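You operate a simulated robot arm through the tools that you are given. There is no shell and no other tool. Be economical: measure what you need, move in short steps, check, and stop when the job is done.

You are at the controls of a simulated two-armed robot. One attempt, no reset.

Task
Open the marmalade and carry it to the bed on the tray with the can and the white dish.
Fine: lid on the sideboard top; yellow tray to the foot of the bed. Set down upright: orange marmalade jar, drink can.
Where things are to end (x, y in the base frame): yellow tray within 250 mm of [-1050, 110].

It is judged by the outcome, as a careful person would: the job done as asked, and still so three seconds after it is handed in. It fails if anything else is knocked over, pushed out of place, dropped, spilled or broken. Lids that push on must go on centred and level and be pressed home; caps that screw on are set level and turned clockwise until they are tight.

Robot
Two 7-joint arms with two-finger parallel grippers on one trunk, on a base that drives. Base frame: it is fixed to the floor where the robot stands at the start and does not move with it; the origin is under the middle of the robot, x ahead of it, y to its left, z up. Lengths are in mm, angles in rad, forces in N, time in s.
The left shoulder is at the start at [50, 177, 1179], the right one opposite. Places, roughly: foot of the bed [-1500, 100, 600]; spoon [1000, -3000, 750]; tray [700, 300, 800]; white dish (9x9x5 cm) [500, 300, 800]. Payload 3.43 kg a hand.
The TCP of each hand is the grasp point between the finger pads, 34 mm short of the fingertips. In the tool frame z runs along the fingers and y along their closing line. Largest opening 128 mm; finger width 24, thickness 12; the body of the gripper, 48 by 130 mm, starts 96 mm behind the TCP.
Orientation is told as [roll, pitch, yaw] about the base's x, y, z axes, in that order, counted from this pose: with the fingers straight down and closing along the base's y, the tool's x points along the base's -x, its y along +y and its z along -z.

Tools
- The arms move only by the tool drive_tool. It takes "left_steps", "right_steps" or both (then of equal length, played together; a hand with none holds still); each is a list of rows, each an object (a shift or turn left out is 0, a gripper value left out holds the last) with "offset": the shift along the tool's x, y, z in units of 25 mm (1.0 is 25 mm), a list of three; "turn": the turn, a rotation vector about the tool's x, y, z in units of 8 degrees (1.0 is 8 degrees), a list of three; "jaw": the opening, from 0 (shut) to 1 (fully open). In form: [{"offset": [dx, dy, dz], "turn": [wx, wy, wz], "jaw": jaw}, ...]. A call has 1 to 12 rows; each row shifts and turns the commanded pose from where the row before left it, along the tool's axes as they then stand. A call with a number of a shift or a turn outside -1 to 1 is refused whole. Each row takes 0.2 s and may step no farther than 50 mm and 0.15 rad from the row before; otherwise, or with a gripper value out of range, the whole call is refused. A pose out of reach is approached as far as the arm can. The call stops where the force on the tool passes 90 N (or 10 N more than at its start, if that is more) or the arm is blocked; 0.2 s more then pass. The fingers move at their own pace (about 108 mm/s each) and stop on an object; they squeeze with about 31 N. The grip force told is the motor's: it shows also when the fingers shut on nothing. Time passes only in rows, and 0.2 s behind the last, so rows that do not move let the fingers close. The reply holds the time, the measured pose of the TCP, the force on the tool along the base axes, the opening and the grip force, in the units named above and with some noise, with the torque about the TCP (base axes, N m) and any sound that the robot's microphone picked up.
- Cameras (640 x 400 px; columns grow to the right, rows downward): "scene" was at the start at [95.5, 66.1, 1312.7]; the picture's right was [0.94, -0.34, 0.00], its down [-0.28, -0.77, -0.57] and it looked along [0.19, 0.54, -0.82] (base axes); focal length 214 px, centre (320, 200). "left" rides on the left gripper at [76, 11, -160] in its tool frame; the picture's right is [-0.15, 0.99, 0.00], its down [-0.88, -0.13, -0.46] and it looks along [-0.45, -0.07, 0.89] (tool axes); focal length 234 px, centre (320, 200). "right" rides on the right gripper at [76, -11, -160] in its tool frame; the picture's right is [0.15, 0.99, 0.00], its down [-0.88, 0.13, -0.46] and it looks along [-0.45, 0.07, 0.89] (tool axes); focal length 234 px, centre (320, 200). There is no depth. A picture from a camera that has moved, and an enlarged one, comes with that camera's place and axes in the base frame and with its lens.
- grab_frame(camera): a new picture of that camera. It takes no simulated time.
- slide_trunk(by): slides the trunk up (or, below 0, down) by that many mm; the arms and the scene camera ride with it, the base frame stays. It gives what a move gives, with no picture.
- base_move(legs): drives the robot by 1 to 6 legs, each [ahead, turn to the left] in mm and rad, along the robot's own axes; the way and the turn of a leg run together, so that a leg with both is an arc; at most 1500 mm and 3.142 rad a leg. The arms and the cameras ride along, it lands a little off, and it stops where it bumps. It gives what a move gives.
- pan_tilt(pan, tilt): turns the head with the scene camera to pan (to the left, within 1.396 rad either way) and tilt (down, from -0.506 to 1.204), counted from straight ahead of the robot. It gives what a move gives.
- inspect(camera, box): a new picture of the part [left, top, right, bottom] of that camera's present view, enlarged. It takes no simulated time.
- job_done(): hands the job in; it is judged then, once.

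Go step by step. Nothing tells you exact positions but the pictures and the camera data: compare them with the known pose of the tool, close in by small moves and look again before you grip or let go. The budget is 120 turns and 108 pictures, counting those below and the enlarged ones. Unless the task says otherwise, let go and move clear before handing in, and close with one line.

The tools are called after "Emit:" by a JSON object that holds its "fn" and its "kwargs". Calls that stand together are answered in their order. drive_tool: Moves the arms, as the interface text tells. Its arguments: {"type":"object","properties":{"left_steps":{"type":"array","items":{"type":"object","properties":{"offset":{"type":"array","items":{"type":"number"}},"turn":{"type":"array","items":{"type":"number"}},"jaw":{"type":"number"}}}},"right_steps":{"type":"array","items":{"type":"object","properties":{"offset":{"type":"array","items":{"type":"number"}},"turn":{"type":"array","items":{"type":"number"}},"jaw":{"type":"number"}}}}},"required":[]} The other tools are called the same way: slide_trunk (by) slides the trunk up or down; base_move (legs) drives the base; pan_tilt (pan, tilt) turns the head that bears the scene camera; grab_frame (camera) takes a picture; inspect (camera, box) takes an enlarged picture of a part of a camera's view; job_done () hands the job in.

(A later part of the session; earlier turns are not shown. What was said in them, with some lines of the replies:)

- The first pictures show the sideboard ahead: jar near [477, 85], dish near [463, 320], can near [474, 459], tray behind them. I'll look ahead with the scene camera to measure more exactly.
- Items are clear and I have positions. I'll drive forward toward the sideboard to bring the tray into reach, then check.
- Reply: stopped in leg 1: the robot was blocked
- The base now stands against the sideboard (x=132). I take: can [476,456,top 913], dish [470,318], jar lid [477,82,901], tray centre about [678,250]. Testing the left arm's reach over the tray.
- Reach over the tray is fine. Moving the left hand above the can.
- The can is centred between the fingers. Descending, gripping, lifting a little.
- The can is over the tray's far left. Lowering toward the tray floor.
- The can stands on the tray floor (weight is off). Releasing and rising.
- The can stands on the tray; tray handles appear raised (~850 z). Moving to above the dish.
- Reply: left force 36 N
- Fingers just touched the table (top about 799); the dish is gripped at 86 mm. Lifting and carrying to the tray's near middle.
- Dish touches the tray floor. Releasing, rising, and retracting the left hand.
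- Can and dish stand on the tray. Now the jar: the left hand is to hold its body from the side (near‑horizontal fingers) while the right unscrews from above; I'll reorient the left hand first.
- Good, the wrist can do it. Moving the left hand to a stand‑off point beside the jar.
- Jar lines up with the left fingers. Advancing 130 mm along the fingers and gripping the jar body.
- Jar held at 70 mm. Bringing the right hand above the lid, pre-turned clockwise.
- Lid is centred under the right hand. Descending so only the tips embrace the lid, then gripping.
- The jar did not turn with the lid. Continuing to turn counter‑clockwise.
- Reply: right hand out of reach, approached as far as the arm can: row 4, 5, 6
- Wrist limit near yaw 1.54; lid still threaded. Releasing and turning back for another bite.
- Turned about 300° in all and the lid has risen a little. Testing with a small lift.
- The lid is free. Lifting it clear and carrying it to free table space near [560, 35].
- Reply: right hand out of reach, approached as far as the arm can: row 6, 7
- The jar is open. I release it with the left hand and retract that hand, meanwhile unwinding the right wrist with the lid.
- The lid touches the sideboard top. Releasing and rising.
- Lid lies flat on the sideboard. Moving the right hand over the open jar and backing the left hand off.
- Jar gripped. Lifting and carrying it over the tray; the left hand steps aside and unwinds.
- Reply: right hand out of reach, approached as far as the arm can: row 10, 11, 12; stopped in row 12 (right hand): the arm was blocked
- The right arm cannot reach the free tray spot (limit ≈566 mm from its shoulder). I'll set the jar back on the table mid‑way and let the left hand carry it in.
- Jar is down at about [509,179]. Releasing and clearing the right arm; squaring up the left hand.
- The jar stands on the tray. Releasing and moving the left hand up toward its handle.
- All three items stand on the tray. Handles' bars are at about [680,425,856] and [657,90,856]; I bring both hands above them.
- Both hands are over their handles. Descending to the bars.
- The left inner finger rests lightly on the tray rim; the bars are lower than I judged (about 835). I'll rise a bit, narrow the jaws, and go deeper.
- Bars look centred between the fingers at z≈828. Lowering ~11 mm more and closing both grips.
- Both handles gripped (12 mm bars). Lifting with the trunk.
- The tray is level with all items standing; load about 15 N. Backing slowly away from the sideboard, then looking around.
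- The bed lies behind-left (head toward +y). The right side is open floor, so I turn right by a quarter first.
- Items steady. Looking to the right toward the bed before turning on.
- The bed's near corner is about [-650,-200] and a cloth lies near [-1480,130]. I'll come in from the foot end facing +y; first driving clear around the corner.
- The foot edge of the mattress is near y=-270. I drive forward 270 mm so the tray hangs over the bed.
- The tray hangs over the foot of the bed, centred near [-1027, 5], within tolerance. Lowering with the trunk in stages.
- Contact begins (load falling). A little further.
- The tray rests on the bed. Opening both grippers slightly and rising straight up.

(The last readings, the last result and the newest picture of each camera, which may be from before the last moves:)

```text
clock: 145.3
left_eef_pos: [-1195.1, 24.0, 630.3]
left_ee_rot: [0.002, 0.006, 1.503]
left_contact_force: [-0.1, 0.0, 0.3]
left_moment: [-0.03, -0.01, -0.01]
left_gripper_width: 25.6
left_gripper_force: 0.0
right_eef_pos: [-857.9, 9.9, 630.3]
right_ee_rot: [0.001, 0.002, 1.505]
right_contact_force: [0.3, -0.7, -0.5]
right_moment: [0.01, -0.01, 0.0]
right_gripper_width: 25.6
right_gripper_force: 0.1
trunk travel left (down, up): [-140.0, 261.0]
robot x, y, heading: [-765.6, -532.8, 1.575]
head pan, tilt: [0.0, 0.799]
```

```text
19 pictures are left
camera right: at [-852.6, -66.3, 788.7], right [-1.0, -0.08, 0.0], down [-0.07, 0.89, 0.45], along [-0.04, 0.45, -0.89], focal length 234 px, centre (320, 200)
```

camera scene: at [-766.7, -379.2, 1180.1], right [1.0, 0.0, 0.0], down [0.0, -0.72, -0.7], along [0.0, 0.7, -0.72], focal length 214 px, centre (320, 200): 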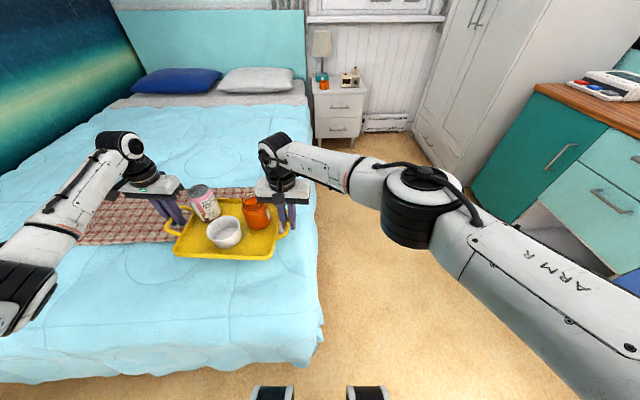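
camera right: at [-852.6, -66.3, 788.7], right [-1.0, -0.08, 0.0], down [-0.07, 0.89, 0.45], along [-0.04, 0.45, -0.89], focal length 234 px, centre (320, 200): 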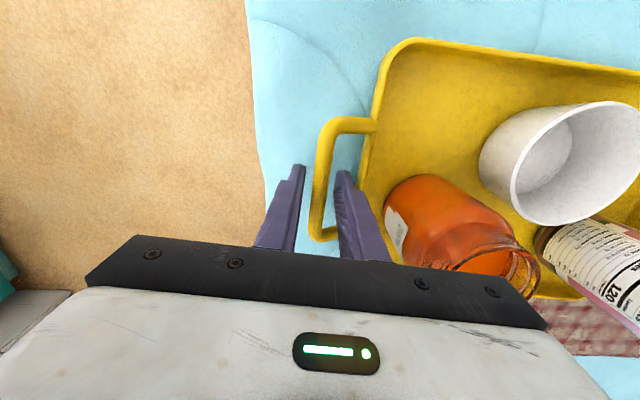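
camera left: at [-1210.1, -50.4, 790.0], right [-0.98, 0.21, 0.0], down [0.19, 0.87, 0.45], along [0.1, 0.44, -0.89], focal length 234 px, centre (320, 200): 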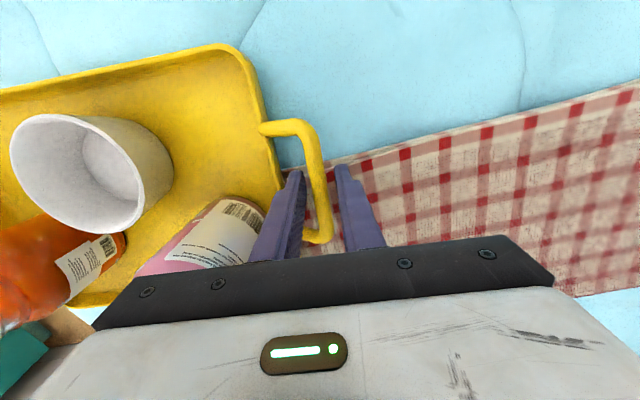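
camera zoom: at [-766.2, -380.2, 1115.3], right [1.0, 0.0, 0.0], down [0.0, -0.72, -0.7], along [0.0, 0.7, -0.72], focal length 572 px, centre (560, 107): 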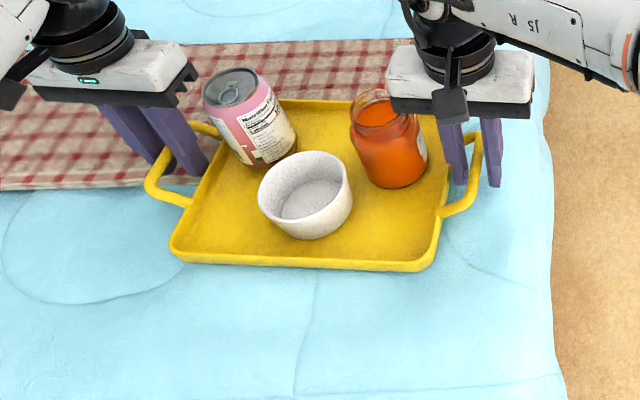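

Tray settled, items standing. Raising both hands clear.

Emit:
{"fn": "drive_tool", "kwargs": {"left_steps": [{"offset": [0, 0, -0.4]}, {"offset": [0, 0, -0.6]}, {"offset": [0, 0, -0.8]}, {"offset": [0, 0, -0.8]}, {"offset": [0, 0, -0.8]}, {"offset": [0, 0, -0.8]}, {}], "right_steps": [{"offset": [0, 0, -0.4]}, {"offset": [0, 0, -0.6]}, {"offset": [0, 0, -0.8]}, {"offset": [0, 0, -0.8]}, {"offset": [0, 0, -0.8]}, {"offset": [0, 0, -0.8]}, {}]}}

Emit:
{"fn": "slide_trunk", "kwargs": {"by": 120}}

Emit:
{"fn": "base_move", "kwargs": {"legs": [[-350, 0]]}}

Emit:
{"fn": "grab_frame", "kwargs": {"camera": "scene"}}

```text
clock: 146.9
left_eef_pos: [-1194.6, 25.5, 735.0]
left_ee_rot: [0.002, 0.004, 1.502]
left_contact_force: [-0.3, 0.0, 0.3]
left_moment: [-0.01, 0.02, 0.01]
left_gripper_width: 25.7
left_gripper_force: 0.1
right_eef_pos: [-857.8, 8.6, 734.9]
right_ee_rot: [0.002, 0.002, 1.505]
right_contact_force: [0.5, -0.2, -0.4]
right_moment: [-0.01, 0.02, -0.04]
right_gripper_width: 25.7
right_gripper_force: 0.0
trunk travel left (down, up): [-140.0, 261.0]
robot x, y, heading: [-771.2, -528.1, 1.572]
head pan, tilt: [0.0, 0.799]
```

```text
clock: 148.4
left_eef_pos: [-1194.6, 25.8, 854.7]
left_ee_rot: [0.001, 0.003, 1.504]
left_contact_force: [-0.2, 0.4, -0.1]
left_moment: [-0.03, -0.01, 0.01]
left_gripper_width: 25.6
left_gripper_force: 0.0
right_eef_pos: [-857.6, 8.0, 855.0]
right_ee_rot: [0.001, 0.002, 1.505]
right_contact_force: [0.4, -0.1, -0.1]
right_moment: [0.02, 0.03, -0.01]
right_gripper_width: 25.6
right_gripper_force: 0.0
trunk travel left (down, up): [-260.0, 141.0]
robot x, y, heading: [-767.0, -526.8, 1.572]
head pan, tilt: [0.0, 0.799]
```

```text
clock: 150.6
left_eef_pos: [-1196.1, -324.8, 854.9]
left_ee_rot: [0.003, 0.002, 1.511]
left_contact_force: [0.5, 0.5, -0.4]
left_moment: [0.05, 0.02, 0.03]
left_gripper_width: 25.5
left_gripper_force: 0.0
right_eef_pos: [-860.6, -338.2, 854.6]
right_ee_rot: [0.002, 0.0, 1.511]
right_contact_force: [0.3, 0.4, -0.6]
right_moment: [0.01, 0.03, 0.02]
right_gripper_width: 25.5
right_gripper_force: 0.1
trunk travel left (down, up): [-260.0, 141.0]
robot x, y, heading: [-764.5, -875.4, 1.581]
head pan, tilt: [0.0, 0.799]
```

```text
18 pictures are left
camera scene: at [-765.9, -727.1, 1235.3], right [1.0, 0.01, 0.0], down [0.01, -0.72, -0.7], along [-0.01, 0.7, -0.72], focal length 214 px, centre (320, 200)
```

scene: 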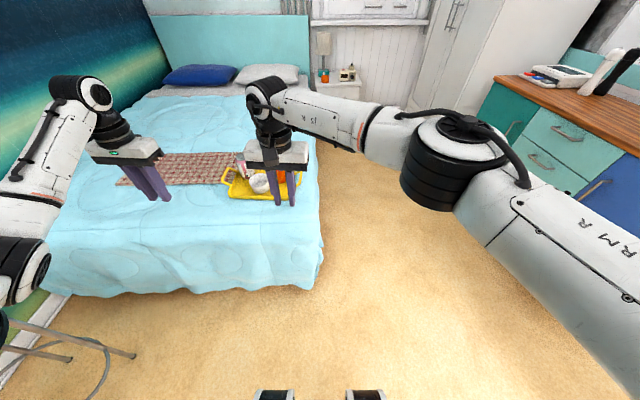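

Emit:
{"fn": "inspect", "kwargs": {"camera": "scene", "box": [200, 140, 330, 220]}}

Emit:
{"fn": "inspect", "kwargs": {"camera": "left", "box": [0, 0, 400, 280]}}

```text
4.92 times, centred on (265, 180) of scene
camera zoom: at [-765.9, -727.1, 1235.3], right [1.0, 0.01, 0.0], down [0.01, -0.72, -0.7], along [-0.01, 0.7, -0.72], focal length 1056 px, centre (591, 298)
```

zoom: 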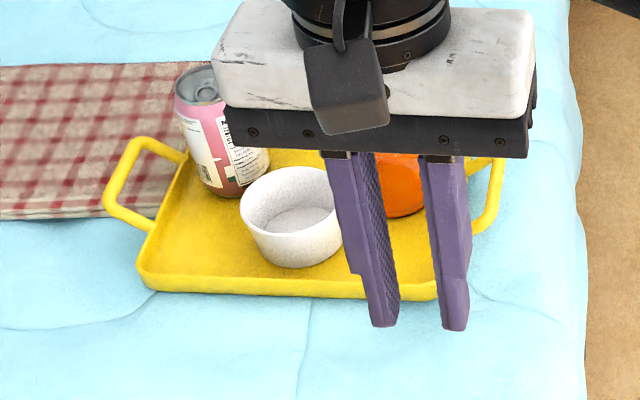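

```text
1.43 times, centred on (200, 140) of left
camera zoom: at [-1211.9, -398.8, 1014.8], right [-0.98, 0.21, 0.0], down [0.19, 0.87, 0.45], along [0.09, 0.44, -0.89], focal length 334 px, centre (491, 286)
```

zoom: 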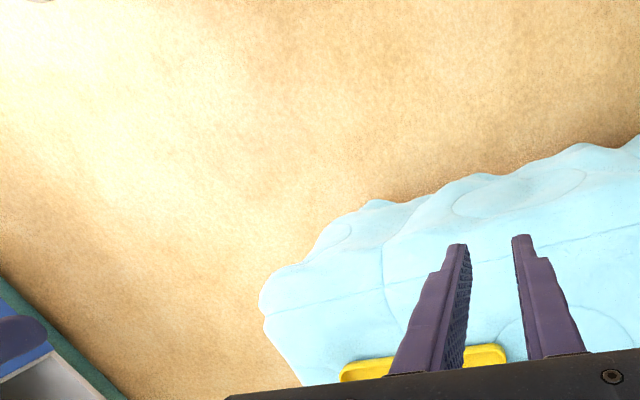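

The tray rests at about [-1040, 15] on the foot of the bed. On it are the standing can, the open jar and the dish; the lid lies on the sideboard and both hands are clear, so I hand in.

Emit:
{"fn": "job_done", "kwargs": {}}

```text
The job is handed in.
```

The marmalade is open with its lid on the sideboard. The tray with the upright jar, the can and the white dish is at the foot of the bed, about 95 mm from the target point.
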